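You operate a simulated robot arm through the tools that you are given. There is no shell and no other tool. Be economical: measure what you need, move in short steps, check, and stop when the job is done.

You run a simulated robot arm. Do the job below in one go: nothing can be reset, and whatever is moved stays where it is left.

TASK
Put the orange tin in its tub and wipe the brown stain under it.
Fine: the teal pad lies in the drawer; it goes back there, drawer shut.

It is judged by the outcome, as a careful person would: the job done as asked, and still so three seconds after it is handed in. It fails if anything else is knocked over, pushed out of place, dropped, spilled or broken.

THE ROBOT
A 6-joint arm with a two-finger parallel gripper, fixed in place. Base frame: the origin is at the foot of the arm, x ahead of it, y to its left, z up. Lengths are in m, angles in degrees, forces in N, time in s.
Its first joint turns from -66.0 to 66.0 degrees. Payload 2.9 kg.
The TCP is the grasp point between the finger pads, 0.03 m short of the fingertips. In the tool frame z runs along the fingers and y along their closing line. Largest opening 0.11 m; finger width 0.02, thickness 0.01; the body of the gripper, 0.048 by 0.112 m, starts 0.055 m behind the TCP.
Orientation is that of the tool frame in the base frame, as a unit quaternion [x, y, z, w]. With the fingers straight down and closing along the base's y, the tool's x points along the base's -x, its y along +y and its z along -z.

THE INTERFACE
- The arm moves only by the tool play_rows. Its argument "steps" is a list of rows, each a list of 7 numbers: the closure in counts, from 0 (fully open) to 255 (shut), then the shift along the tool's x, y, z in m, then the turn, a rotation vector about the tool's x, y, z in degrees. In form: [[fingers, x, y, z, rx, ry, rz], ...]. A call has 1 to 20 rows; each row shifts and turns the commanded pose from where the row before left it, along the tool's axes as they then stand. A row lasts 0.2 s, in which the tool goes at most 0.05 m and 8.6 degrees; a call with a longer step from one row to the next is refused whole, and so is a gripper value outside its range. Where a pose cannot be reached the arm comes as near as it can. A force on the tool above 60 N (or 10 N above the force at the start of the call, whichever is more), or a blocked arm, ends the call early, and 0.2 s more pass. Each finger travels about 0.108 m/s and halts on what it meets, pressing with about 36 N; the grip force reading is that of the motor and also rises with nothing between the fingers. The clock runs only during rows and for 0.2 s after the last one: add rows that do not move to give the fingers time. The reply holds the time, the measured pose of the TCP, the force on the tool along the base axes, the opening and the grip force, in the units named above and with some noise.
- Cameras (640 x 400 px; columns grow to the right, rows downward): "scene" is fixed at [0.0901, 0.4451, 1.3803]; the picture's right is [-0.60, -0.80, 0.00], its down [-0.48, 0.36, -0.80] and it looks along [0.64, -0.48, -0.60] (base axes); focal length 325 px, centre (320, 200). "wrist" rides on the gripper at [-0.036, 0, -0.057] in the tool frame; the picture's right is [0.00, -1.00, 0.00], its down [0.97, 0.00, -0.24] and it looks along [0.24, 0.00, 0.97] (tool axes); focal length 218 px, centre (320, 200). There is no depth. A picture from a camera that has moved, and an enlarged one, comes with that camera's place and axes in the base frame and with its lens.
- capture(camera): a new picture of that camera. It takes no simulated time.
- zoom(camera, box): a new picture of the part [left, top, right, bottom] of that camera's present view, enlarged. It takes no simulated time.
- hand_in(): hands the job in; it is judged then, once.

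Go step by step. Nothing tells you positions but the pictures and the camera data: compare them with the known pose of the tool, close in by small moves and look again before you grip or let go. The budget is 120 turns and 64 pictures, counting those below and the enlarged ones. Unless the task says otherwise, let go and move clear before handing in, and close with one line.

The tools are called by a JSON object that holds its "name" and its "arguments". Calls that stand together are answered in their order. play_rows: Moves the arm, as the interface text tells. Its arguments: {"type":"object","properties":{"steps":{"type":"array","items":{"type":"array","items":{"type":"number"}}}},"required":["steps"]} The other tools are called the same way: capture (camera) takes a picture; zoom (camera, box) takes an enlarged picture of a part of a camera's view; hand_in () hands the job in.

At the start:

```text
time: 0.0
position: [0.3652, -0.0753, 1.1162]
orientation: [0.0, 1.0, 0.0, 0.0]
contact_force: [-0.5, 1.0, 0.2]
finger_gap: 0.1097
finger_force: 0.1
```

scene: 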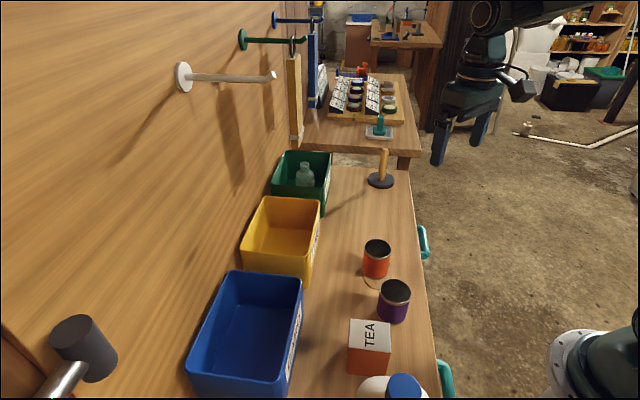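
wrist: 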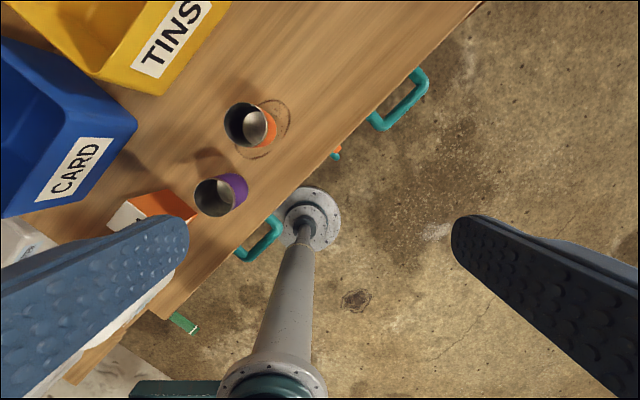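

I see the bench running diagonally, with the orange tin standing on a ring stain and two teal handles on the front edge. I'll zoom in on the bench and the handles.

{"name": "zoom", "arguments": {"camera": "scene", "box": [320, 200, 480, 300]}}

{"name": "zoom", "arguments": {"camera": "wrist", "box": [190, 40, 450, 280]}}

{"name": "zoom", "arguments": {"camera": "scene", "box": [180, 140, 460, 400]}}

```text
4.00 times, centred on (400, 250) of scene
camera zoom: at [0.0901, 0.4451, 1.3803], right [-0.6, -0.8, 0.0], down [-0.48, 0.36, -0.8], along [0.64, -0.48, -0.6], focal length 1301 px, centre (0, 0)
```

zoom: 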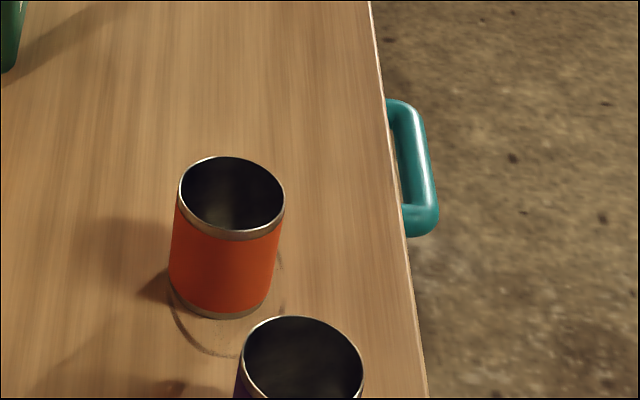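

```text
1.67 times, centred on (320, 160) of wrist
camera zoom: at [0.3996, -0.0753, 1.1733], right [0.0, -1.0, 0.0], down [-0.97, 0.0, 0.24], along [-0.24, 0.0, -0.97], focal length 364 px, centre (320, 267)
```

zoom: 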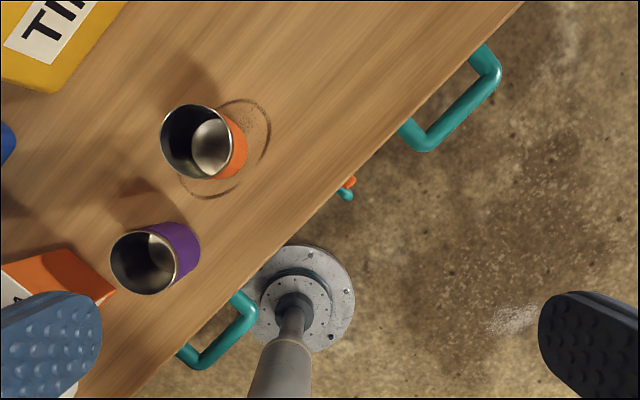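

```text
1.54 times, centred on (320, 270) of scene
camera zoom: at [0.0901, 0.4451, 1.3803], right [-0.6, -0.8, 0.0], down [-0.48, 0.36, -0.8], along [0.64, -0.48, -0.6], focal length 500 px, centre (320, 92)
```

zoom: 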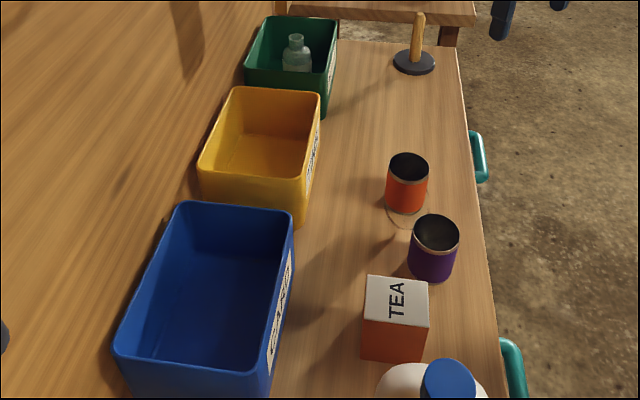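

The two cameras together suggest the tabletop may be higher than the stated 0.614, so I'll go carefully. I'll turn the tool to line up with the bench and look again from a new spot, still well above everything.

{"name": "play_rows", "arguments": {"steps": [[0, 0, 0, 0, 0, 0, 7.5], [0, 0, 0, 0, 0, 0, 7.5], [0, 0, 0, 0, 0, 0, 7.5], [0, 0, 0, 0, 0, 0, 7.5], [0, 0, 0, 0, 0, 0, 7.5], [0, 0, 0, 0, 0, 0, 7.5], [0, -0.0368, -0.0128, 0.0232, 0, 0, 0], [0, -0.0368, -0.0128, 0.0232, 0, 0, 0], [0, -0.0368, -0.0128, 0.0232, 0, 0, 0], [0, -0.0368, -0.0128, 0.0232, 0, 0, 0], [0, -0.0368, -0.0128, 0.0232, 0, 0, 0], [0, 0, 0, 0, 0, 0, 0]]}}

{"name": "capture", "arguments": {"camera": "wrist"}}

{"name": "capture", "arguments": {"camera": "scene"}}

```text
time: 2.6
position: [0.4483, -0.2517, 0.9981]
orientation: [0.383, 0.924, 0.0, 0.001]
contact_force: [0.2, -0.1, 0.9]
finger_gap: 0.1099
finger_force: 0.0
```

```text
58 pictures are left
camera wrist: at [0.4738, -0.276, 1.0559], right [-0.71, -0.71, 0.0], down [-0.69, 0.69, 0.24], along [-0.17, 0.17, -0.97], focal length 218 px, centre (320, 200)
```

wrist: 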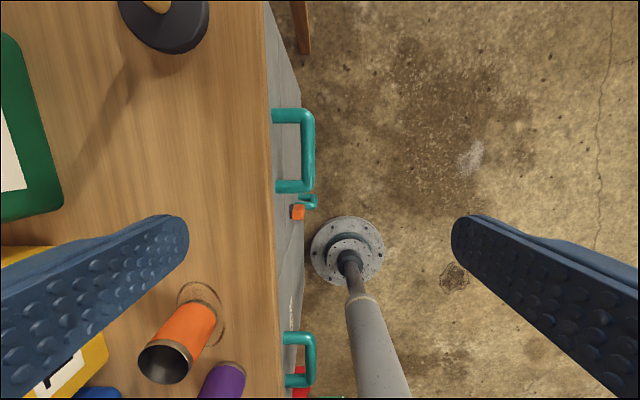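

```text
57 pictures are left
```

scene: 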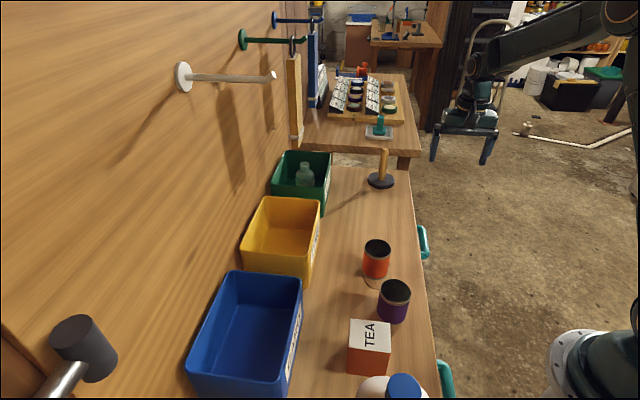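

The bench front now runs straight down the wrist picture; triangulation puts the bench top near z≈0.76, not 0.614. A small orange and teal fitting sits beside the far handle, so I'll zoom in on it.

{"name": "zoom", "arguments": {"camera": "wrist", "box": [230, 90, 350, 230]}}

{"name": "zoom", "arguments": {"camera": "wrist", "box": [240, 270, 360, 400]}}

```text
2.86 times, centred on (290, 160) of wrist
camera zoom: at [0.4738, -0.276, 1.0559], right [-0.71, -0.71, 0.0], down [-0.69, 0.69, 0.24], along [-0.17, 0.17, -0.97], focal length 624 px, centre (406, 314)
```

zoom: 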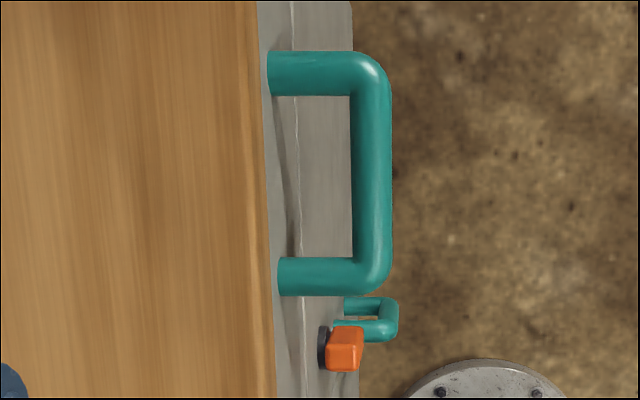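

```text
3.08 times, centred on (300, 335) of wrist
camera zoom: at [0.4738, -0.276, 1.0559], right [-0.71, -0.71, 0.0], down [-0.69, 0.69, 0.24], along [-0.17, 0.17, -0.97], focal length 672 px, centre (382, -215)
```

zoom: 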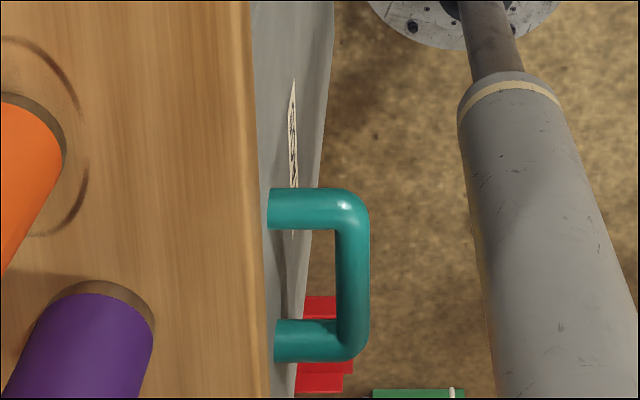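

The front seems to carry several fittings: an upper handle, a smaller lower handle with an orange knob, and a paper label. I'll move out in front of the bench and tilt to look at the front face.

{"name": "play_rows", "arguments": {"steps": [[0, 0, -0.04, 0.02, 0, 0, 0], [0, 0, -0.04, 0.02, 0, 0, 0], [0, 0, -0.04, 0.03, 0, 0, 0], [0, 0, -0.04, 0.03, 0, 0, 0], [0, 0, -0.02, 0.03, -8, 0, 0], [0, 0, 0, 0, -8, 0, 0], [0, 0, 0, 0, -8, 0, 0], [0, 0, 0, 0, -8, 0, 0], [0, 0, 0, 0, -8, 0, 0], [0, 0, 0, 0, -8, 0, 0], [0, 0, 0, 0, 0, 0, 0]]}}

{"name": "capture", "arguments": {"camera": "wrist"}}

```text
time: 5.0
position: [0.3864, -0.3402, 0.8662]
orientation: [0.351, 0.844, 0.375, 0.155]
contact_force: [0.3, -0.3, 0.1]
finger_gap: 0.11
finger_force: 0.0
out of reach, approached as far as the arm can: row 8, 9, 10
```

```text
54 pictures are left
camera wrist: at [0.3807, -0.3955, 0.9051], right [-0.47, -0.47, -0.74], down [-0.81, 0.56, 0.16], along [0.34, 0.68, -0.65], focal length 218 px, centre (320, 200)
```

wrist: 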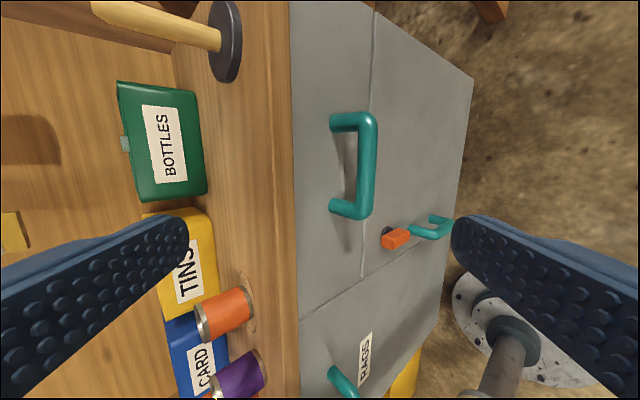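

The front shows a plain far drawer with a handle, a cupboard below it with an orange knob, and a near unit labelled RAGS. I'll zoom in there.

{"name": "zoom", "arguments": {"camera": "wrist", "box": [280, 180, 480, 400]}}

```text
1.82 times, centred on (380, 290) of wrist
camera zoom: at [0.3807, -0.3955, 0.9051], right [-0.47, -0.47, -0.74], down [-0.81, 0.56, 0.16], along [0.34, 0.68, -0.65], focal length 397 px, centre (211, 36)
```

zoom: 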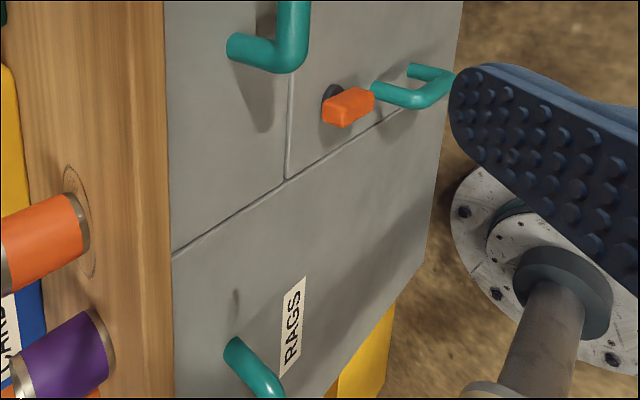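

The near RAGS unit would open straight into the robot's own column, so "the drawer" must be the far one, whose handle bar is at roughly n=0.161 (into the bench), m=0.525 (along it), z=0.662. I'll ease the tilt to 30°, part-close the fingers and read the pose.

{"name": "play_rows", "arguments": {"steps": [[139, 0, 0, 0, 6, 0, 0], [139, 0, 0, 0, 6, 0, 0], [139, 0, 0, 0, 6, 0, 0], [139, 0, 0, 0, 0, 0, 0]]}}

```text
time: 6.0
position: [0.3861, -0.3414, 0.8675]
orientation: [0.37, 0.893, 0.238, 0.098]
contact_force: [-0.4, -0.1, -0.1]
finger_gap: 0.05
finger_force: 0.1
```

I'm now at a 30° tilt with the fingers 5 cm apart. I'll move to a standoff point up and out from the handle bar and look.

{"name": "play_rows", "arguments": {"steps": [[139, -0.0027, 0.0024, 0.043, 0, 0, 0], [139, -0.0027, 0.0024, 0.043, 0, 0, 0], [139, -0.0027, 0.0024, 0.043, 0, 0, 0], [139, -0.0027, 0.0024, 0.043, 0, 0, 0], [139, 0, 0, 0, 0, 0, 0]]}}

{"name": "capture", "arguments": {"camera": "wrist"}}

{"name": "zoom", "arguments": {"camera": "scene", "box": [340, 140, 520, 300]}}

```text
time: 7.2
position: [0.459, -0.2801, 0.7234]
orientation: [0.369, 0.893, 0.239, 0.099]
contact_force: [0.0, 0.4, 0.9]
finger_gap: 0.0499
finger_force: 0.1
```

```text
52 pictures are left
camera wrist: at [0.464, -0.3259, 0.7721], right [-0.61, -0.61, -0.5], down [-0.77, 0.6, 0.21], along [0.17, 0.51, -0.84], focal length 218 px, centre (320, 200)
```

wrist: 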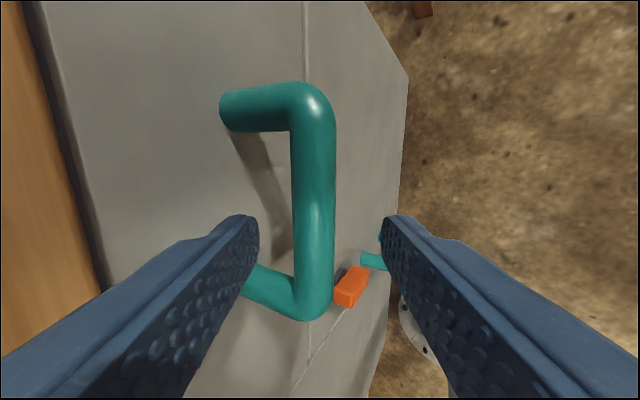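

```text
2.50 times, centred on (430, 220) of scene
camera zoom: at [0.0901, 0.4451, 1.3803], right [-0.6, -0.8, 0.0], down [-0.48, 0.36, -0.8], along [0.64, -0.48, -0.6], focal length 813 px, centre (45, 150)
```

zoom: 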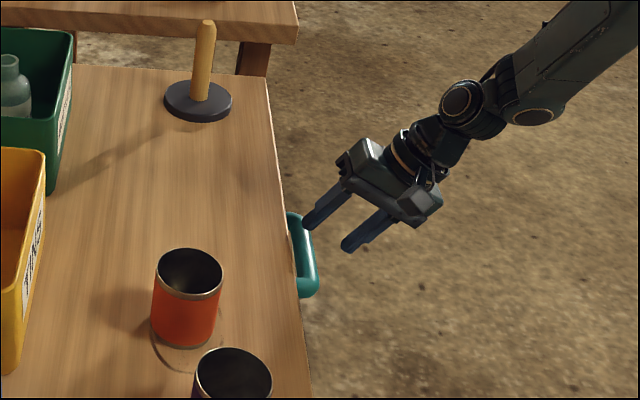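

The bar sits centred between the fingers, so I'll go in along the tool axis and close on it.

{"name": "play_rows", "arguments": {"steps": [[139, 0, 0, 0.02, 0, 0, 0], [139, 0, 0, 0.02, 0, 0, 0], [139, 0, 0, 0.015, 0, 0, 0], [139, 0, 0, 0.01, 0, 0, 0], [139, 0, 0, 0, 0, 0, 0]]}}

{"name": "capture", "arguments": {"camera": "wrist"}}

```text
time: 8.4
position: [0.4822, -0.2583, 0.6673]
orientation: [0.37, 0.892, 0.239, 0.099]
contact_force: [0.0, 0.4, -0.1]
finger_gap: 0.0502
finger_force: 0.2
```

```text
50 pictures are left
camera wrist: at [0.4869, -0.3036, 0.7159], right [-0.61, -0.61, -0.5], down [-0.77, 0.6, 0.21], along [0.17, 0.51, -0.84], focal length 218 px, centre (320, 200)
```

wrist: 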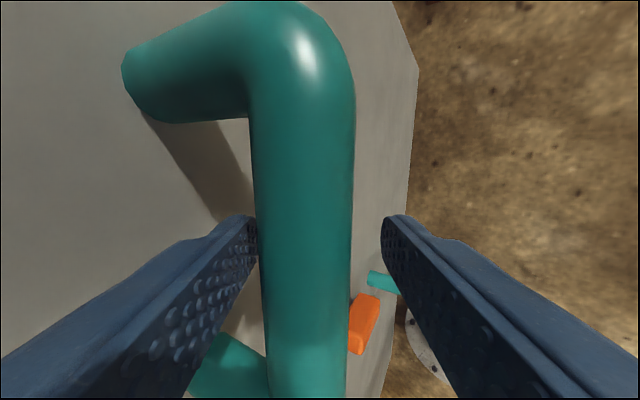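

The bar is between the fingers, so I'll close on it.

{"name": "play_rows", "arguments": {"steps": [[170, 0, 0, 0, 0, 0, 0], [200, 0, 0, 0, 0, 0, 0], [230, 0, 0, 0, 0, 0, 0], [255, 0, 0, 0, 0, 0, 0], [255, 0, 0, 0, 0, 0, 0]]}}

```text
time: 9.6
position: [0.4825, -0.2598, 0.6677]
orientation: [0.37, 0.892, 0.239, 0.099]
contact_force: [1.0, -3.1, 7.8]
finger_gap: 0.0248
finger_force: 45.0
```

I've gripped the bar, which is 25 mm thick. I'll pull straight out from the bench in small steps, watching the force.

{"name": "play_rows", "arguments": {"steps": [[255, 0, -0.0087, -0.005, 0, 0, 0], [255, 0, -0.0087, -0.005, 0, 0, 0], [255, 0, -0.0087, -0.005, 0, 0, 0], [255, 0, -0.0087, -0.005, 0, 0, 0], [255, 0, 0, 0, 0, 0, 0]]}}

{"name": "capture", "arguments": {"camera": "scene"}}

```text
time: 10.8
position: [0.4539, -0.2876, 0.6665]
orientation: [0.37, 0.893, 0.239, 0.098]
contact_force: [1.5, -2.5, 5.9]
finger_gap: 0.0248
finger_force: 45.3
```

```text
49 pictures are left
```

scene: 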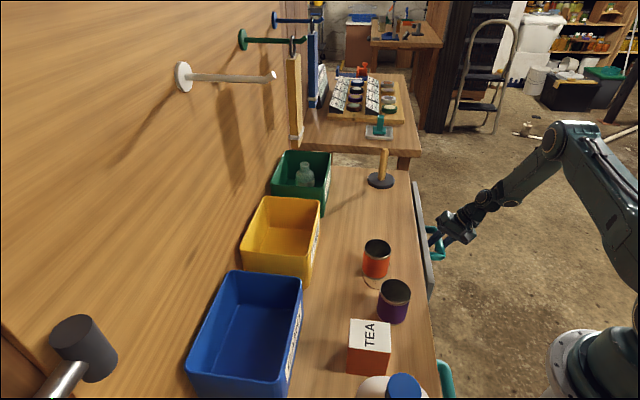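

The drawer moves freely, so I'll keep pulling.

{"name": "play_rows", "arguments": {"steps": [[255, 0, -0.0173, -0.01, 0, 0, 0], [255, 0, -0.0173, -0.01, 0, 0, 0], [255, 0, -0.0173, -0.01, 0, 0, 0], [255, 0, -0.0173, -0.01, 0, 0, 0], [255, 0, -0.0173, -0.01, 0, 0, 0], [255, 0, -0.0173, -0.01, 0, 0, 0], [255, 0, -0.0173, -0.01, 0, 0, 0], [255, 0, 0, 0, 0, 0, 0]]}}

{"name": "capture", "arguments": {"camera": "scene"}}

```text
time: 12.6
position: [0.3546, -0.3862, 0.6672]
orientation: [0.37, 0.893, 0.239, 0.098]
contact_force: [-9.4, 8.8, 11.6]
finger_gap: 0.0248
finger_force: 45.0
```

```text
48 pictures are left
```

scene: 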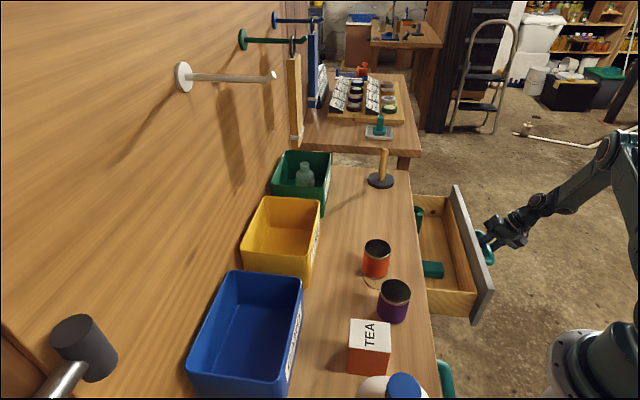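

The teal pad is in the drawer, along with something green further back. I'll pull a little more for clearance.

{"name": "play_rows", "arguments": {"steps": [[255, 0, -0.0173, -0.01, 0, 0, 0], [255, 0, -0.0173, -0.01, 0, 0, 0], [255, 0, -0.0087, -0.005, 0, 0, 0], [255, 0, 0, 0, 0, 0, 0]]}}

{"name": "zoom", "arguments": {"camera": "scene", "box": [340, 160, 540, 340]}}

```text
time: 13.6
position: [0.3419, -0.3996, 0.666]
orientation: [0.368, 0.893, 0.242, 0.092]
contact_force: [-23.5, 23.1, 15.5]
finger_gap: 0.0247
finger_force: 45.2
out of reach, approached as far as the arm can: row 2, 3
```

```text
2.22 times, centred on (440, 250) of scene
camera zoom: at [0.0895, 0.4457, 1.3801], right [-0.6, -0.8, 0.0], down [-0.48, 0.36, -0.8], along [0.64, -0.48, -0.6], focal length 723 px, centre (53, 89)
```

zoom: 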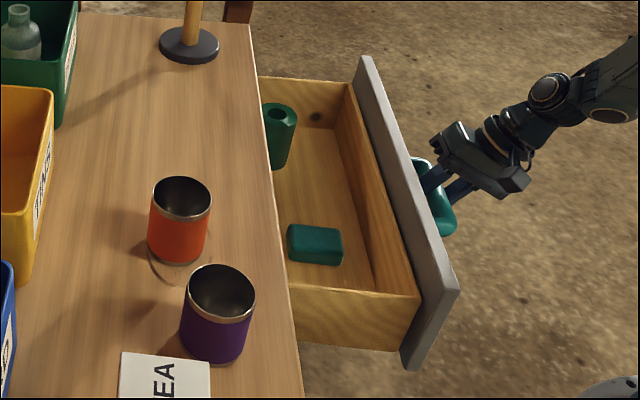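

The first joint is near its limit and straining sideways, so the drawer is open far enough. I'll back in 2 cm to relieve the strain and read the force.

{"name": "play_rows", "arguments": {"steps": [[255, 0, 0.0087, 0.005, 0, 0, 0], [255, 0, 0.0087, 0.005, 0, 0, 0], [255, 0, 0, 0, 0, 0, 0]]}}

```text
time: 14.4
position: [0.3577, -0.3859, 0.6665]
orientation: [0.369, 0.893, 0.241, 0.093]
contact_force: [-21.2, 21.5, 13.9]
finger_gap: 0.0246
finger_force: 44.4
```

The drawer rests about 18 cm open. I'll release the bar, retreat along the tool axis, then rise.

{"name": "play_rows", "arguments": {"steps": [[180, 0, 0, 0, 0, 0, 0], [139, 0, 0, 0, 0, 0, 0], [120, 0, 0, 0, 0, 0, 0], [120, 0, 0, 0, 0, 0, 0]]}}

{"name": "capture", "arguments": {"camera": "wrist"}}

```text
time: 15.4
position: [0.3599, -0.3905, 0.6669]
orientation: [0.37, 0.892, 0.239, 0.098]
contact_force: [-0.3, 0.4, -1.5]
finger_gap: 0.0581
finger_force: 0.0
```

```text
46 pictures are left
camera wrist: at [0.3649, -0.4343, 0.7159], right [-0.61, -0.61, -0.5], down [-0.77, 0.6, 0.21], along [0.17, 0.51, -0.84], focal length 218 px, centre (320, 200)
```

wrist: 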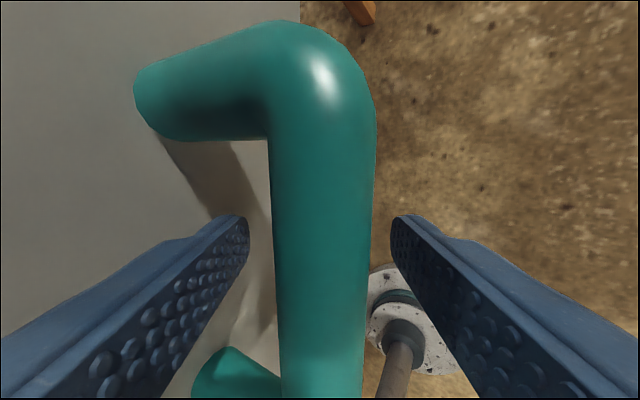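

The fingers are clear of the bar; I'll retreat, rise above the bench, and return to vertical for a view down into the drawer.

{"name": "play_rows", "arguments": {"steps": [[120, 0, 0, -0.02, 0, 0, 0], [120, 0, 0, -0.02, 0, 0, 0], [120, 0, 0, -0.015, 0, 0, 0], [120, 0, 0.015, -0.026, 0, 0, 0], [120, 0, 0.02, -0.0346, 0, 0, 0], [120, 0, 0.02, -0.0346, 0, 0, 0], [120, 0, 0.02, -0.0346, 0, 0, 0], [120, 0, 0.02, -0.0346, 0, 0, 0], [120, 0, 0.02, -0.0346, 6, 0, 0], [120, 0, 0, 0, 6, 0, 0], [120, 0, 0, 0, 6, 0, 0], [120, 0, 0, 0, 6, 0, 0], [60, 0, 0, 0, 6, 0, 0], [0, 0, 0, 0, 0, 0, 0]]}}

{"name": "capture", "arguments": {"camera": "wrist"}}

```text
time: 18.4
position: [0.3537, -0.3999, 0.9452]
orientation: [0.383, 0.924, 0.0, 0.0]
contact_force: [0.2, 0.4, -0.2]
finger_gap: 0.1101
finger_force: 0.2
out of reach, approached as far as the arm can: row 3, 6, 8
```

```text
45 pictures are left
camera wrist: at [0.3788, -0.4251, 1.0009], right [-0.71, -0.71, 0.0], down [-0.69, 0.69, 0.24], along [-0.17, 0.17, -0.97], focal length 218 px, centre (320, 200)
```

wrist: 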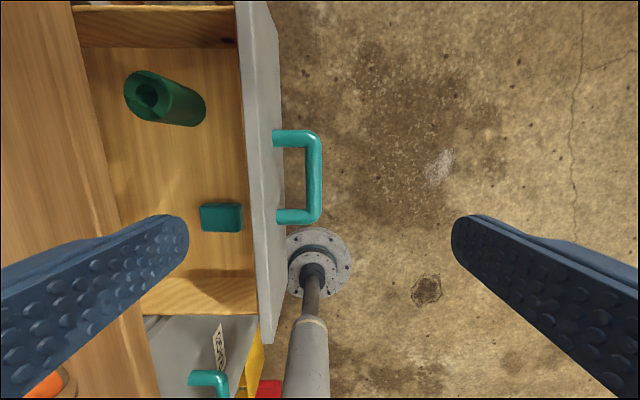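

The drawer is open with the pad at about n≈0.14, m≈0.44, top near z≈0.636, and a green canister lies behind it. I'll move above the pad and turn 90° so the fingers close along the bench.

{"name": "play_rows", "arguments": {"steps": [[0, 0.018, 0.035, 0.018, 0, 0, 0], [0, 0.018, 0.035, 0.018, 0, 0, 0], [0, 0.018, 0.035, 0.018, 0, 0, 0], [0, 0.018, 0.035, 0.018, 0, 0, 0], [0, 0.018, 0.035, 0.018, 0, 0, 0], [0, 0, 0, 0, 0, 0, 8.5], [0, 0, 0, 0, 0, 0, 8.5], [0, 0, 0, 0, 0, 0, 8.5], [0, 0, 0, 0, 0, 0, 8.5], [0, 0, 0, 0, 0, 0, 8.5], [0, 0, 0, 0, 0, 0, 8.5], [0, 0, 0, 0, 0, 0, 8.5], [0, 0, 0, 0, 0, 0, 8.5], [0, 0, 0, 0, 0, 0, 8.5], [0, 0, 0, 0, 0, 0, 8.5], [0, 0, 0, 0, 0, 0, 5], [0, 0, 0, 0, 0, 0, 0]]}}

{"name": "capture", "arguments": {"camera": "wrist"}}

```text
time: 22.0
position: [0.4147, -0.2121, 0.8526]
orientation: [0.924, 0.382, -0.001, 0.0]
contact_force: [0.8, 0.0, 0.3]
finger_gap: 0.1099
finger_force: 0.0
```

```text
44 pictures are left
camera wrist: at [0.3888, -0.2377, 0.9099], right [-0.71, 0.71, 0.0], down [0.69, 0.69, 0.24], along [0.17, 0.17, -0.97], focal length 218 px, centre (320, 200)
```

wrist: 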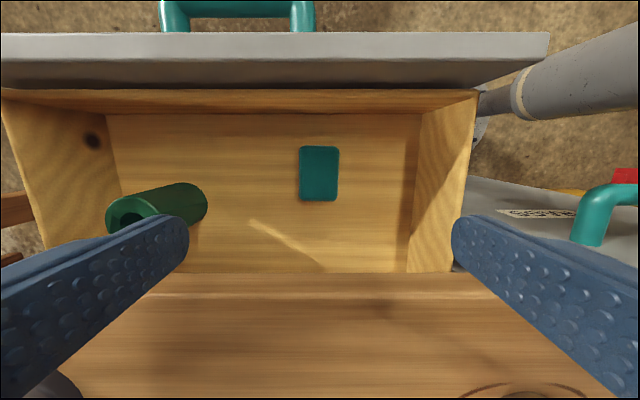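

The pad is directly below, long side across my closing line, and the canister is well clear. I'll descend to just above it and check.

{"name": "play_rows", "arguments": {"steps": [[0, 0.0, 0, 0.04, 0, 0, 0], [0, 0, 0, 0.04, 0, 0, 0], [0, 0, 0, 0.04, 0, 0, 0], [0, 0, 0, 0.04, 0, 0, 0], [0, 0, 0, 0.02, 0, 0, 0], [0, 0, 0, 0, 0, 0, 0]]}}

{"name": "capture", "arguments": {"camera": "wrist"}}

{"name": "zoom", "arguments": {"camera": "scene", "box": [380, 180, 500, 330]}}

```text
time: 23.2
position: [0.4167, -0.2109, 0.6839]
orientation: [0.922, 0.388, 0.007, 0.001]
contact_force: [-5.3, -0.2, 12.9]
finger_gap: 0.11
finger_force: 0.0
stopped in row 6: the force on the tool passed its limit (the readings are from after the stop); the commanded pose is now the measured one
```

```text
43 pictures are left
camera wrist: at [0.3901, -0.2371, 0.7406], right [-0.71, 0.7, -0.01], down [0.68, 0.69, 0.25], along [0.18, 0.17, -0.97], focal length 218 px, centre (320, 200)
```

wrist: 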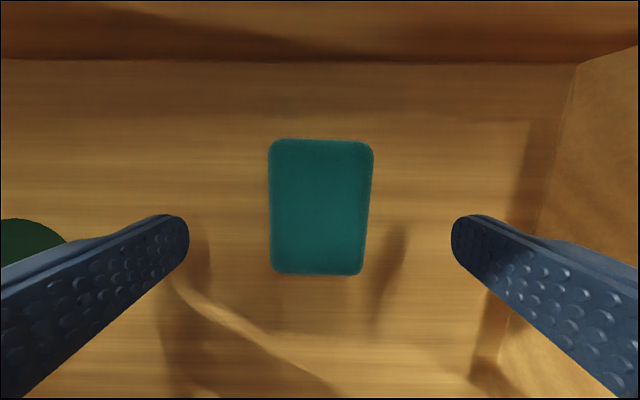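

```text
2.67 times, centred on (440, 255) of scene
camera zoom: at [0.0898, 0.4451, 1.3803], right [-0.6, -0.8, 0.0], down [-0.48, 0.36, -0.8], along [0.64, -0.48, -0.6], focal length 867 px, centre (0, 53)
```

zoom: 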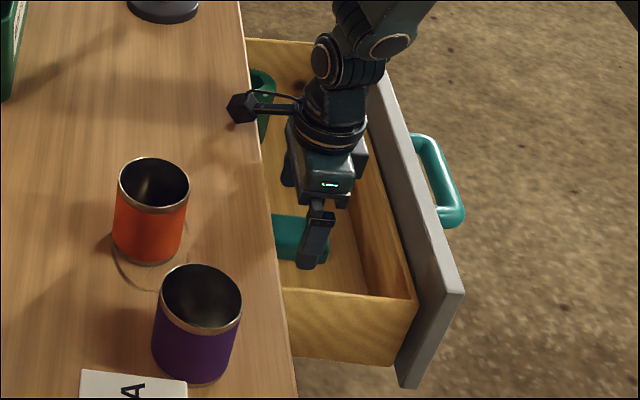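

The stop came from the knob on the tool's +x side touching the bench top, not from the pad. I'll lift, square the tool up again and turn it 180° so the knob faces out from the bench.

{"name": "play_rows", "arguments": {"steps": [[0, 0, 0, -0.03, 0, 0, 0], [0, 0, 0, -0.04, 0.4, -0.7, 0.6], [0, 0, 0, -0.04, 0, 0, 0], [0, 0, 0, -0.04, 0, 0, 0], [0, 0, 0, 0, 0, 0, -8.5], [0, 0, 0, 0, 0, 0, -8.5], [0, 0, 0, 0, 0, 0, -8.5], [0, 0, 0, 0, 0, 0, -8.5], [0, 0, 0, 0, 0, 0, -8.5], [0, 0, 0, 0, 0, 0, -8.5], [0, 0, 0, 0, 0, 0, -8.5], [0, 0, 0, 0, 0, 0, -8.5], [0, 0, 0, 0, 0, 0, -8.5], [0, 0, 0, 0, 0, 0, -8.5], [0, 0, 0, 0, 0, 0, -5]]}}

{"name": "play_rows", "arguments": {"steps": [[0, 0, 0, 0, 0, 0, -8.5], [0, 0, 0, 0, 0, 0, -8.5], [0, 0, 0, 0, 0, 0, -8.5], [0, 0, 0, 0, 0, 0, -8.5], [0, 0, 0, 0, 0, 0, -8.5], [0, 0, 0, 0, 0, 0, -8.5], [0, 0, 0, 0, 0, 0, -8.5], [0, 0, 0, 0, 0, 0, -8.5], [0, 0, 0, 0, 0, 0, -8.5], [0, 0, 0, 0, 0, 0, -8.5], [0, 0, 0, 0, 0, 0, -5], [0, 0, 0, 0, 0, 0, 0]]}}

{"name": "capture", "arguments": {"camera": "scene"}}

{"name": "capture", "arguments": {"camera": "wrist"}}

```text
time: 26.4
position: [0.4151, -0.2109, 0.8331]
orientation: [0.382, 0.924, 0.0, -0.001]
contact_force: [0.5, 0.8, 0.4]
finger_gap: 0.11
finger_force: 0.0
```

```text
time: 29.0
position: [0.4151, -0.2115, 0.8327]
orientation: [-0.384, 0.923, 0.002, -0.002]
contact_force: [0.6, 0.3, -0.3]
finger_gap: 0.1099
finger_force: 0.1
```

```text
41 pictures are left
```

scene: 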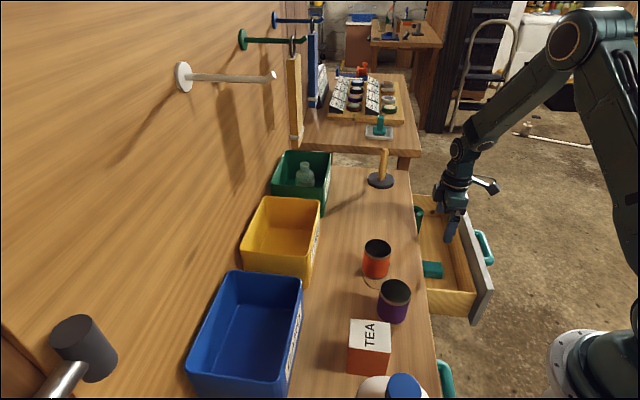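

```text
40 pictures are left
camera wrist: at [0.4402, -0.1854, 0.8898], right [0.71, -0.71, 0.0], down [-0.68, -0.69, 0.24], along [-0.17, -0.17, -0.97], focal length 218 px, centre (320, 200)
```

wrist: 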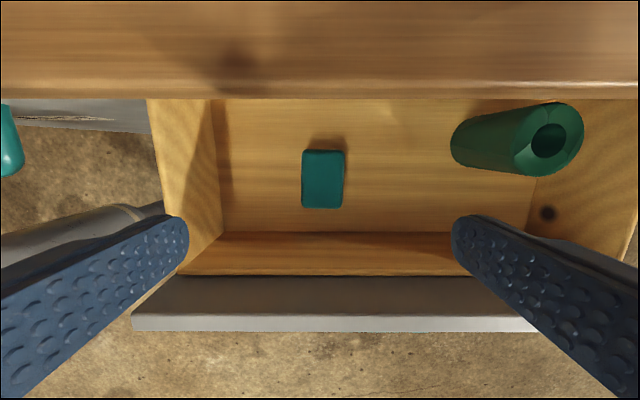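

The knob now faces outward. The tin must come off the stain before wiping, so I'll rise and move over the bench to look down on the tin and the yellow TINS tub.

{"name": "play_rows", "arguments": {"steps": [[0, 0, 0, -0.045, 0, 0, 0], [0, 0, 0, -0.045, 0, 0, 0], [0, 0, 0, -0.045, 0, 0, 0], [0, 0, 0, -0.045, 0, 0, 0], [0, -0.042, 0.019, -0.006, 0, 0, 0], [0, -0.042, 0.019, -0.006, 0, 0, 0], [0, -0.042, 0.019, -0.006, 0, 0, 0], [0, -0.042, 0.019, -0.006, 0, 0, 0], [0, -0.042, 0.019, -0.006, 0, 0, 0], [0, -0.042, 0.019, -0.006, 0, 0, 0], [0, 0, 0, 0, 0, 0, 0]]}}

{"name": "capture", "arguments": {"camera": "wrist"}}

{"name": "capture", "arguments": {"camera": "scene"}}

```text
time: 31.4
position: [0.5131, 0.0489, 1.0498]
orientation: [-0.381, 0.924, 0.002, -0.001]
contact_force: [0.2, -0.5, 0.6]
finger_gap: 0.1101
finger_force: 0.2
```

```text
39 pictures are left
camera wrist: at [0.5377, 0.0753, 1.1071], right [0.71, -0.71, 0.0], down [-0.69, -0.69, 0.24], along [-0.17, -0.17, -0.97], focal length 218 px, centre (320, 200)
```

wrist: 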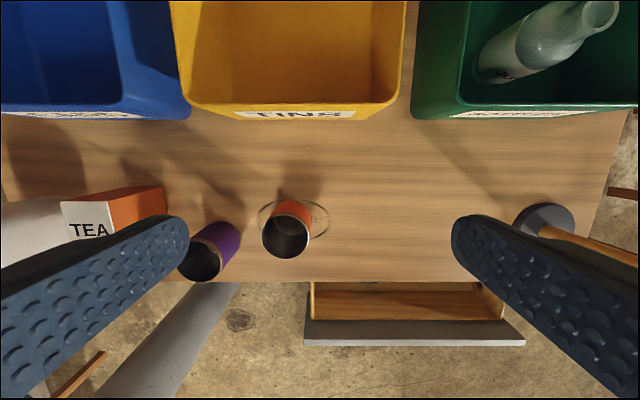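

```text
38 pictures are left
```

scene: 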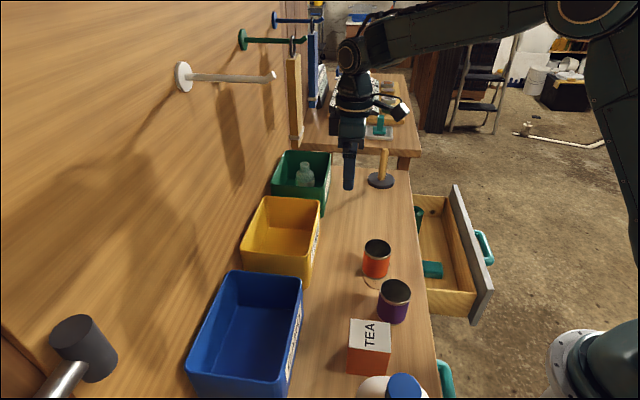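

The TINS tub is open at n≈0.48–0.62, m≈0.19–0.40, rim z≈0.87; the tin centre is about n=0.324, m=0.285. I'll move above the tin with a 9 cm opening and check.

{"name": "play_rows", "arguments": {"steps": [[46, 0.0245, 0.0144, 0.03, 0, 0, 0], [46, 0.0245, 0.0144, 0.03, 0, 0, 0], [46, 0.0245, 0.0144, 0.03, 0, 0, 0], [46, 0, 0, 0.02, 0, 0, 0], [46, 0, 0, 0, 0, 0, 0]]}}

{"name": "capture", "arguments": {"camera": "wrist"}}

```text
time: 32.6
position: [0.4323, 0.0291, 0.9387]
orientation: [-0.382, 0.924, 0.001, -0.001]
contact_force: [0.0, -0.2, -0.1]
finger_gap: 0.0901
finger_force: 0.0
```

```text
37 pictures are left
camera wrist: at [0.4572, 0.0546, 0.9958], right [0.71, -0.71, 0.0], down [-0.69, -0.69, 0.24], along [-0.17, -0.17, -0.97], focal length 218 px, centre (320, 200)
```

wrist: 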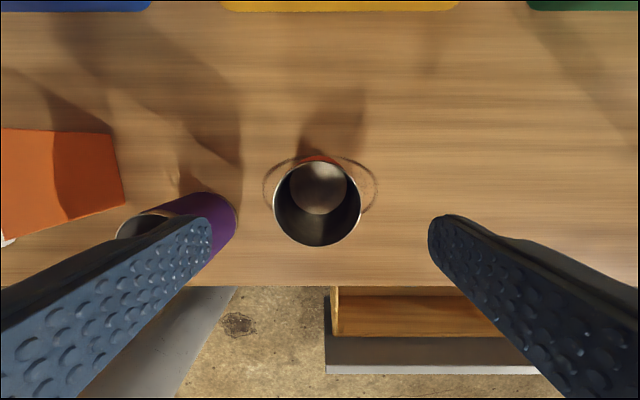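

The tin is centred under the gripper and the left finger has about 2 cm to spare beside the purple tin. I'll descend and check.

{"name": "play_rows", "arguments": {"steps": [[46, 0, 0.002, 0.03, 0, 0, 0], [46, 0, 0, 0.03, 0, 0, 0], [46, 0, 0, 0.03, 0, 0, 0], [46, 0, 0, 0.02, 0, 0, 0], [46, 0, 0, 0.01, 0, 0, 0], [46, 0, 0, 0, 0, 0, 0]]}}

{"name": "capture", "arguments": {"camera": "wrist"}}

{"name": "zoom", "arguments": {"camera": "scene", "box": [310, 180, 450, 340]}}

```text
time: 34.0
position: [0.4291, 0.0259, 0.8178]
orientation: [-0.383, 0.924, 0.001, -0.001]
contact_force: [0.4, 0.3, -0.1]
finger_gap: 0.0903
finger_force: 0.0
```

```text
36 pictures are left
camera wrist: at [0.454, 0.053, 0.8752], right [0.71, -0.71, 0.0], down [-0.69, -0.69, 0.24], along [-0.17, -0.17, -0.97], focal length 218 px, centre (320, 200)
```

wrist: 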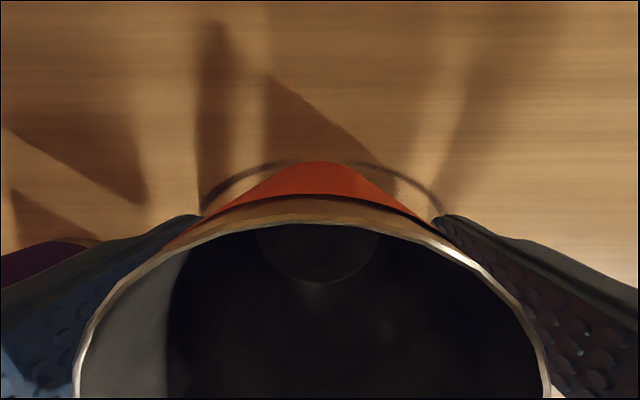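

```text
2.50 times, centred on (380, 260) of scene
camera zoom: at [0.0901, 0.4451, 1.3803], right [-0.6, -0.8, 0.0], down [-0.48, 0.36, -0.8], along [0.64, -0.48, -0.6], focal length 813 px, centre (170, 50)
```

zoom: 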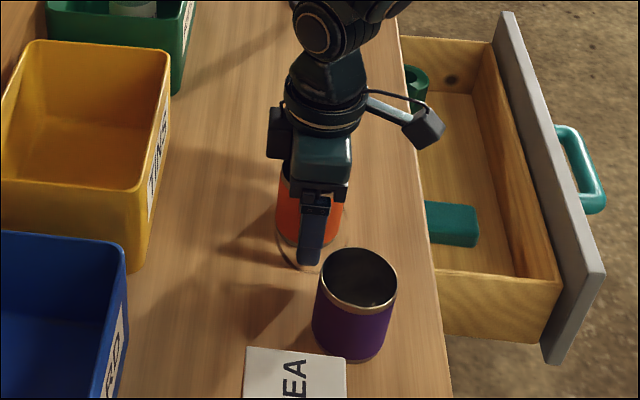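

The tin is between the fingers, so I'll close on it and lift slightly.

{"name": "play_rows", "arguments": {"steps": [[80, 0, 0, 0, 0, 0, 0], [110, 0, 0, 0, 0, 0, 0], [140, 0, 0, 0, 0, 0, 0], [180, 0, 0, 0, 0, 0, 0], [180, 0, 0, 0, 0, 0, 0]]}}

{"name": "play_rows", "arguments": {"steps": [[180, 0, 0, -0.015, 0, 0, 0], [180, 0, 0, -0.015, 0, 0, 0], [180, 0, 0, 0, 0, 0, 0]]}}

{"name": "zoom", "arguments": {"camera": "scene", "box": [310, 180, 450, 340]}}

```text
time: 35.2
position: [0.4293, 0.0273, 0.8185]
orientation: [-0.383, 0.924, 0.001, -0.001]
contact_force: [-0.8, 0.8, -0.6]
finger_gap: 0.0586
finger_force: 36.1
```

```text
time: 36.0
position: [0.4283, 0.0275, 0.849]
orientation: [-0.383, 0.924, 0.002, -0.001]
contact_force: [-0.1, 0.3, -1.1]
finger_gap: 0.0585
finger_force: 36.0
```

```text
2.50 times, centred on (380, 260) of scene
camera zoom: at [0.0901, 0.4451, 1.3803], right [-0.6, -0.8, 0.0], down [-0.48, 0.36, -0.8], along [0.64, -0.48, -0.6], focal length 813 px, centre (170, 50)
```

zoom: 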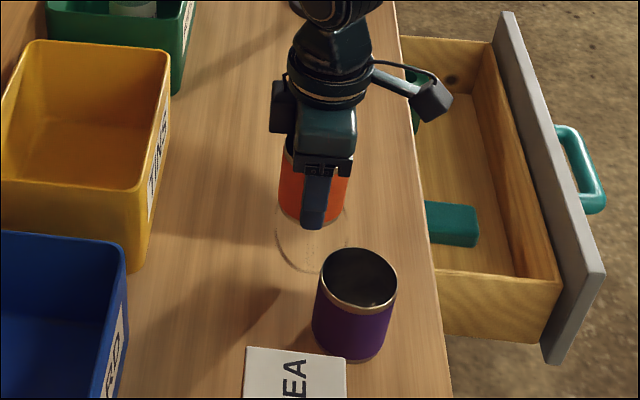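

The tin is held. I'll lift it above the tub rim and carry it over the tub.

{"name": "play_rows", "arguments": {"steps": [[180, 0, 0, -0.044, 0, 0, 0], [180, 0, 0, -0.044, 0, 0, 0], [180, 0, 0, -0.044, 0, 0, 0], [180, -0.0426, -0.0024, 0, 0, 0, 0], [180, -0.0426, -0.0024, 0, 0, 0, 0], [180, -0.0426, -0.0024, 0, 0, 0, 0], [180, -0.0426, -0.0024, 0, 0, 0, 0], [180, -0.0426, -0.0024, 0, 0, 0, 0], [180, 0, 0, 0, 0, 0, 0]]}}

{"name": "capture", "arguments": {"camera": "wrist"}}

{"name": "zoom", "arguments": {"camera": "scene", "box": [200, 130, 400, 310]}}

```text
time: 38.0
position: [0.5912, 0.1702, 0.9796]
orientation: [-0.382, 0.924, 0.002, -0.002]
contact_force: [-0.1, 0.0, -0.5]
finger_gap: 0.0589
finger_force: 35.9
```

```text
33 pictures are left
camera wrist: at [0.6171, 0.1961, 1.0371], right [0.71, -0.71, 0.0], down [-0.69, -0.69, 0.24], along [-0.17, -0.17, -0.97], focal length 218 px, centre (320, 200)
```

wrist: 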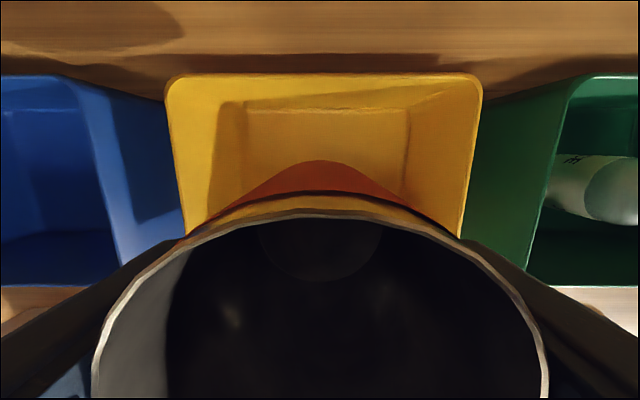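

```text
2.22 times, centred on (300, 220) of scene
camera zoom: at [0.0901, 0.4451, 1.3803], right [-0.6, -0.8, 0.0], down [-0.48, 0.36, -0.8], along [0.64, -0.48, -0.6], focal length 723 px, centre (364, 156)
```

zoom: 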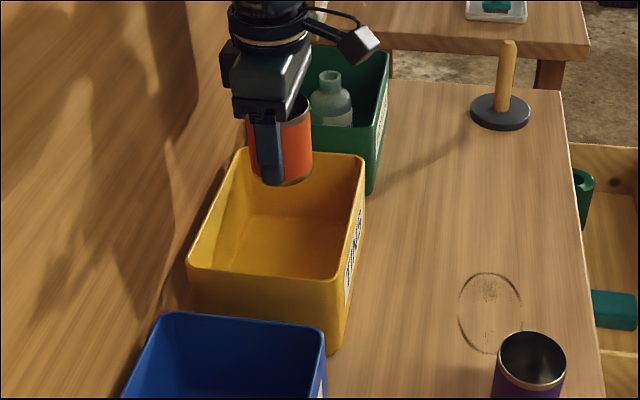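

The tin is over the tub with clearance on all sides. I'll lower it to just above the tub floor.

{"name": "play_rows", "arguments": {"steps": [[180, 0, 0, 0.04, 0, 0, 0], [180, 0, 0, 0.04, 0, 0, 0], [180, 0, 0, 0.035, 0, 0, 0], [180, 0, 0, 0.025, 0, 0, 0], [180, 0, 0, 0, 0, 0, 0]]}}

{"name": "zoom", "arguments": {"camera": "scene", "box": [200, 130, 400, 310]}}

```text
time: 39.2
position: [0.5878, 0.1703, 0.839]
orientation: [-0.383, 0.924, 0.002, -0.001]
contact_force: [-0.6, -0.7, 0.2]
finger_gap: 0.0587
finger_force: 36.2
```

```text
2.22 times, centred on (300, 220) of scene
camera zoom: at [0.0901, 0.4451, 1.3803], right [-0.6, -0.8, 0.0], down [-0.48, 0.36, -0.8], along [0.64, -0.48, -0.6], focal length 723 px, centre (364, 156)
```

zoom: 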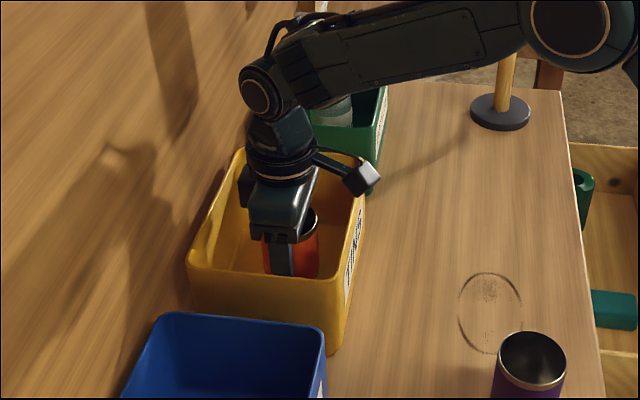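

It's near the tub floor, so I'll lower it in millimetre steps.

{"name": "play_rows", "arguments": {"steps": [[180, 0, 0, 0.004, 0, 0, 0], [180, 0, 0, 0.004, 0, 0, 0], [180, 0, 0, 0, 0, 0, 0]]}}

{"name": "play_rows", "arguments": {"steps": [[180, 0, 0, 0.003, 0, 0, 0], [180, 0, 0, 0, 0, 0, 0]]}}

{"name": "play_rows", "arguments": {"steps": [[180, 0, 0, 0.002, 0, 0, 0], [180, 0, 0, 0, 0, 0, 0]]}}

```text
time: 40.0
position: [0.5881, 0.1709, 0.8328]
orientation: [-0.383, 0.924, 0.0, -0.001]
contact_force: [-0.1, 1.2, 0.1]
finger_gap: 0.059
finger_force: 36.2
```

```text
time: 40.6
position: [0.5884, 0.1687, 0.83]
orientation: [-0.382, 0.924, 0.001, -0.001]
contact_force: [0.1, 0.1, -1.0]
finger_gap: 0.0588
finger_force: 36.1
```

```text
time: 41.2
position: [0.5887, 0.1698, 0.8264]
orientation: [-0.382, 0.924, 0.001, -0.001]
contact_force: [0.2, 0.7, -0.4]
finger_gap: 0.0589
finger_force: 35.8
```

{"name": "play_rows", "arguments": {"steps": [[180, 0, 0, 0.002, 0, 0, 0], [180, 0, 0, 0, 0, 0, 0]]}}

{"name": "play_rows", "arguments": {"steps": [[180, 0, 0, 0.002, 0, 0, 0], [180, 0, 0, 0, 0, 0, 0]]}}

```text
time: 41.8
position: [0.5902, 0.1705, 0.8259]
orientation: [-0.382, 0.924, 0.001, -0.001]
contact_force: [-0.3, -0.5, -0.3]
finger_gap: 0.0588
finger_force: 36.2
```

```text
time: 42.4
position: [0.5895, 0.1681, 0.8235]
orientation: [-0.383, 0.924, 0.001, -0.002]
contact_force: [1.0, 0.1, -0.2]
finger_gap: 0.0586
finger_force: 36.4
```

No contact yet at z≈0.8235, so I'll keep lowering in 2 mm steps.

{"name": "play_rows", "arguments": {"steps": [[180, 0, 0, 0.002, 0, 0, 0], [180, 0, 0, 0, 0, 0, 0]]}}

{"name": "play_rows", "arguments": {"steps": [[180, 0, 0, 0.002, 0, 0, 0], [180, 0, 0, 0, 0, 0, 0]]}}

```text
time: 43.0
position: [0.5893, 0.1701, 0.8232]
orientation: [-0.382, 0.924, 0.001, 0.0]
contact_force: [-1.3, -2.4, 10.8]
finger_gap: 0.0588
finger_force: 36.1
```

```text
time: 43.6
position: [0.5893, 0.1686, 0.8212]
orientation: [-0.382, 0.924, 0.0, 0.001]
contact_force: [0.7, 0.8, 23.0]
finger_gap: 0.0588
finger_force: 36.6
```

The tin is on the tub floor. I'll release it and rise straight up.

{"name": "play_rows", "arguments": {"steps": [[180, 0, 0, -0.002, 0, 0, 0], [140, 0, 0, 0, 0, 0, 0], [80, 0, 0, 0, 0, 0, 0], [46, 0, 0, 0, 0, 0, 0], [46, 0, 0, -0.02, 0, 0, 0], [46, 0, 0, -0.04, 0, 0, 0], [46, 0, 0, -0.045, 0, 0, 0], [46, 0, 0, -0.045, 0, 0, 0], [46, 0, 0, -0.045, 0, 0, 0], [46, 0, 0, 0, 0, 0, 0]]}}

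{"name": "capture", "arguments": {"camera": "wrist"}}

```text
time: 45.8
position: [0.5893, 0.1688, 1.0161]
orientation: [-0.382, 0.924, 0.002, -0.001]
contact_force: [0.9, 0.4, -0.5]
finger_gap: 0.0901
finger_force: 0.0
```

```text
30 pictures are left
camera wrist: at [0.6145, 0.1947, 1.0742], right [0.71, -0.71, 0.0], down [-0.69, -0.69, 0.24], along [-0.17, -0.17, -0.97], focal length 218 px, centre (320, 200)
```

wrist: 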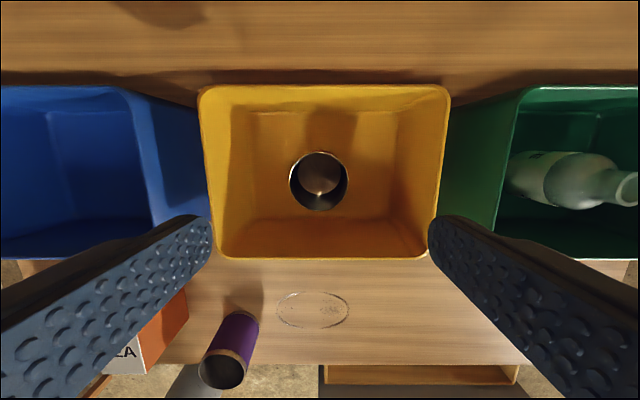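

The tin stands upright in the TINS tub, and the stain is an oval at n≈0.268–0.343, m≈0.225–0.347. Next I'll fetch the pad: over the drawer, then down to just above it.

{"name": "play_rows", "arguments": {"steps": [[46, 0.0437, -0.0166, 0, 0, 0, 0], [46, 0.0437, -0.0166, 0, 0, 0, 0], [46, 0.0437, -0.0166, 0, 0, 0, 0], [46, 0.0437, -0.0166, 0, 0, 0, 0], [46, 0.0437, -0.0166, 0, 0, 0, 0], [46, 0.0437, -0.0166, 0, 0, 0, 0], [46, 0.0437, -0.0166, 0, 0, 0, 0], [46, 0.0437, -0.0166, 0, 0, 0, 0], [46, 0.0437, -0.0166, 0, 0, 0, 0], [46, 0, 0, 0.045, 0, 0, 0], [46, 0, 0, 0.045, 0, 0, 0], [46, 0, 0, 0.045, 0, 0, 0], [46, 0, 0, 0.045, 0, 0, 0], [46, 0, 0, 0.045, 0, 0, 0], [46, 0, 0, 0.04, 0, 0, 0], [46, 0, 0, 0, 0, 0, 0]]}}

{"name": "capture", "arguments": {"camera": "wrist"}}

```text
time: 49.2
position: [0.4158, -0.2168, 0.752]
orientation: [-0.382, 0.924, 0.001, -0.001]
contact_force: [0.4, 0.0, 0.5]
finger_gap: 0.0902
finger_force: 0.1
```

```text
29 pictures are left
camera wrist: at [0.441, -0.1896, 0.8088], right [0.71, -0.71, 0.0], down [-0.69, -0.69, 0.24], along [-0.17, -0.17, -0.97], focal length 218 px, centre (320, 200)
```

wrist: 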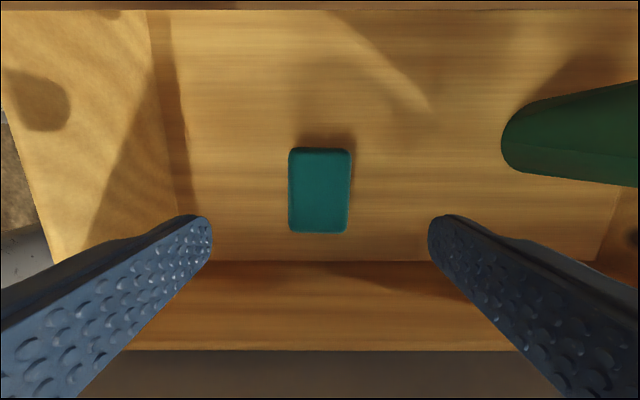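

The pad is well aligned. I'll descend around it, slowly near the end.

{"name": "play_rows", "arguments": {"steps": [[46, -0.003, 0.002, 0.03, 0, 0, 0], [46, 0, 0, 0.03, 0, 0, 0], [46, 0, 0, 0.02, 0, 0, 0], [46, 0, 0, 0.01, 0, 0, 0], [46, 0, 0, 0, 0, 0, 0]]}}

{"name": "capture", "arguments": {"camera": "wrist"}}

{"name": "zoom", "arguments": {"camera": "scene", "box": [380, 180, 500, 330]}}

```text
time: 50.4
position: [0.417, -0.211, 0.6627]
orientation: [-0.383, 0.924, 0.0, -0.001]
contact_force: [0.0, 0.2, 0.3]
finger_gap: 0.0902
finger_force: 0.0
```

```text
28 pictures are left
camera wrist: at [0.4422, -0.1853, 0.7196], right [0.71, -0.71, 0.0], down [-0.69, -0.69, 0.24], along [-0.17, -0.17, -0.97], focal length 218 px, centre (320, 200)
```

wrist: 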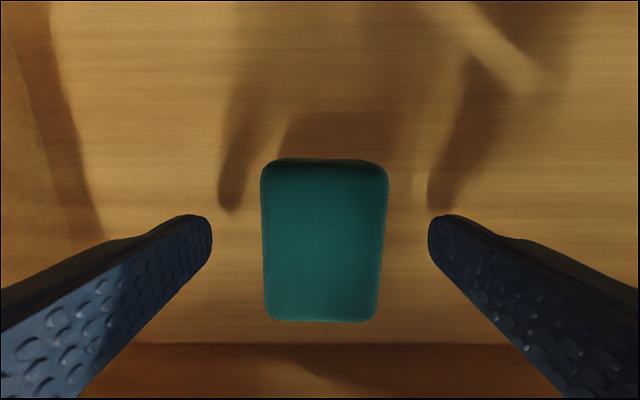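

```text
2.67 times, centred on (440, 255) of scene
camera zoom: at [0.0901, 0.4451, 1.3803], right [-0.6, -0.8, 0.0], down [-0.48, 0.36, -0.8], along [0.64, -0.48, -0.6], focal length 867 px, centre (0, 53)
```

zoom: 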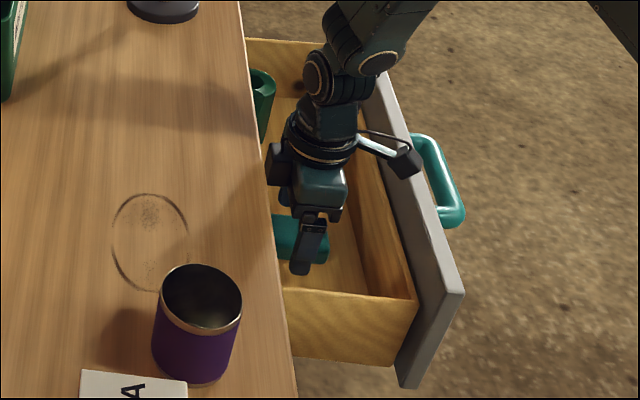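

There's room left, though the camera housing is close to the bench edge. I'll shift 6 mm outward, go down the last 16 mm in small steps, then close.

{"name": "play_rows", "arguments": {"steps": [[46, 0.006, 0, 0.004, 0, 0, 0], [46, 0, 0, 0.005, 0, 0, 0], [46, 0, 0, 0.004, 0, 0, 0], [46, 0, 0, 0.003, 0, 0, 0], [46, 0, 0, 0, 0, 0, 0]]}}

{"name": "zoom", "arguments": {"camera": "scene", "box": [390, 210, 480, 310]}}

```text
time: 51.6
position: [0.4123, -0.2142, 0.6456]
orientation: [-0.382, 0.924, 0.0, -0.001]
contact_force: [-0.3, 1.1, 3.2]
finger_gap: 0.0906
finger_force: 0.1
```

```text
4.00 times, centred on (435, 260) of scene
camera zoom: at [0.09, 0.4451, 1.3803], right [-0.6, -0.8, 0.0], down [-0.48, 0.36, -0.8], along [0.64, -0.48, -0.6], focal length 1301 px, centre (-140, -40)
```

zoom: 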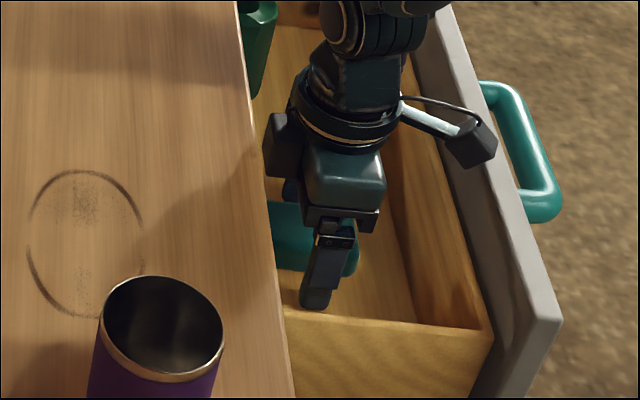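

The light force suggests the fingertips are at the drawer floor, about 0.614. I'll rise 9 mm so the pad sticks out below the tips for wiping, then close.

{"name": "play_rows", "arguments": {"steps": [[46, 0, 0, -0.009, 0, 0, 0], [80, 0, 0, 0, 0, 0, 0], [110, 0, 0, 0, 0, 0, 0], [140, 0, 0, 0, 0, 0, 0], [170, 0, 0, 0, 0, 0, 0], [200, 0, 0, 0, 0, 0, 0], [200, 0, 0, 0, 0, 0, 0]]}}

```text
time: 53.2
position: [0.4112, -0.216, 0.6537]
orientation: [-0.383, 0.924, 0.001, 0.0]
contact_force: [0.0, 0.4, 2.2]
finger_gap: 0.049
finger_force: 36.1
```

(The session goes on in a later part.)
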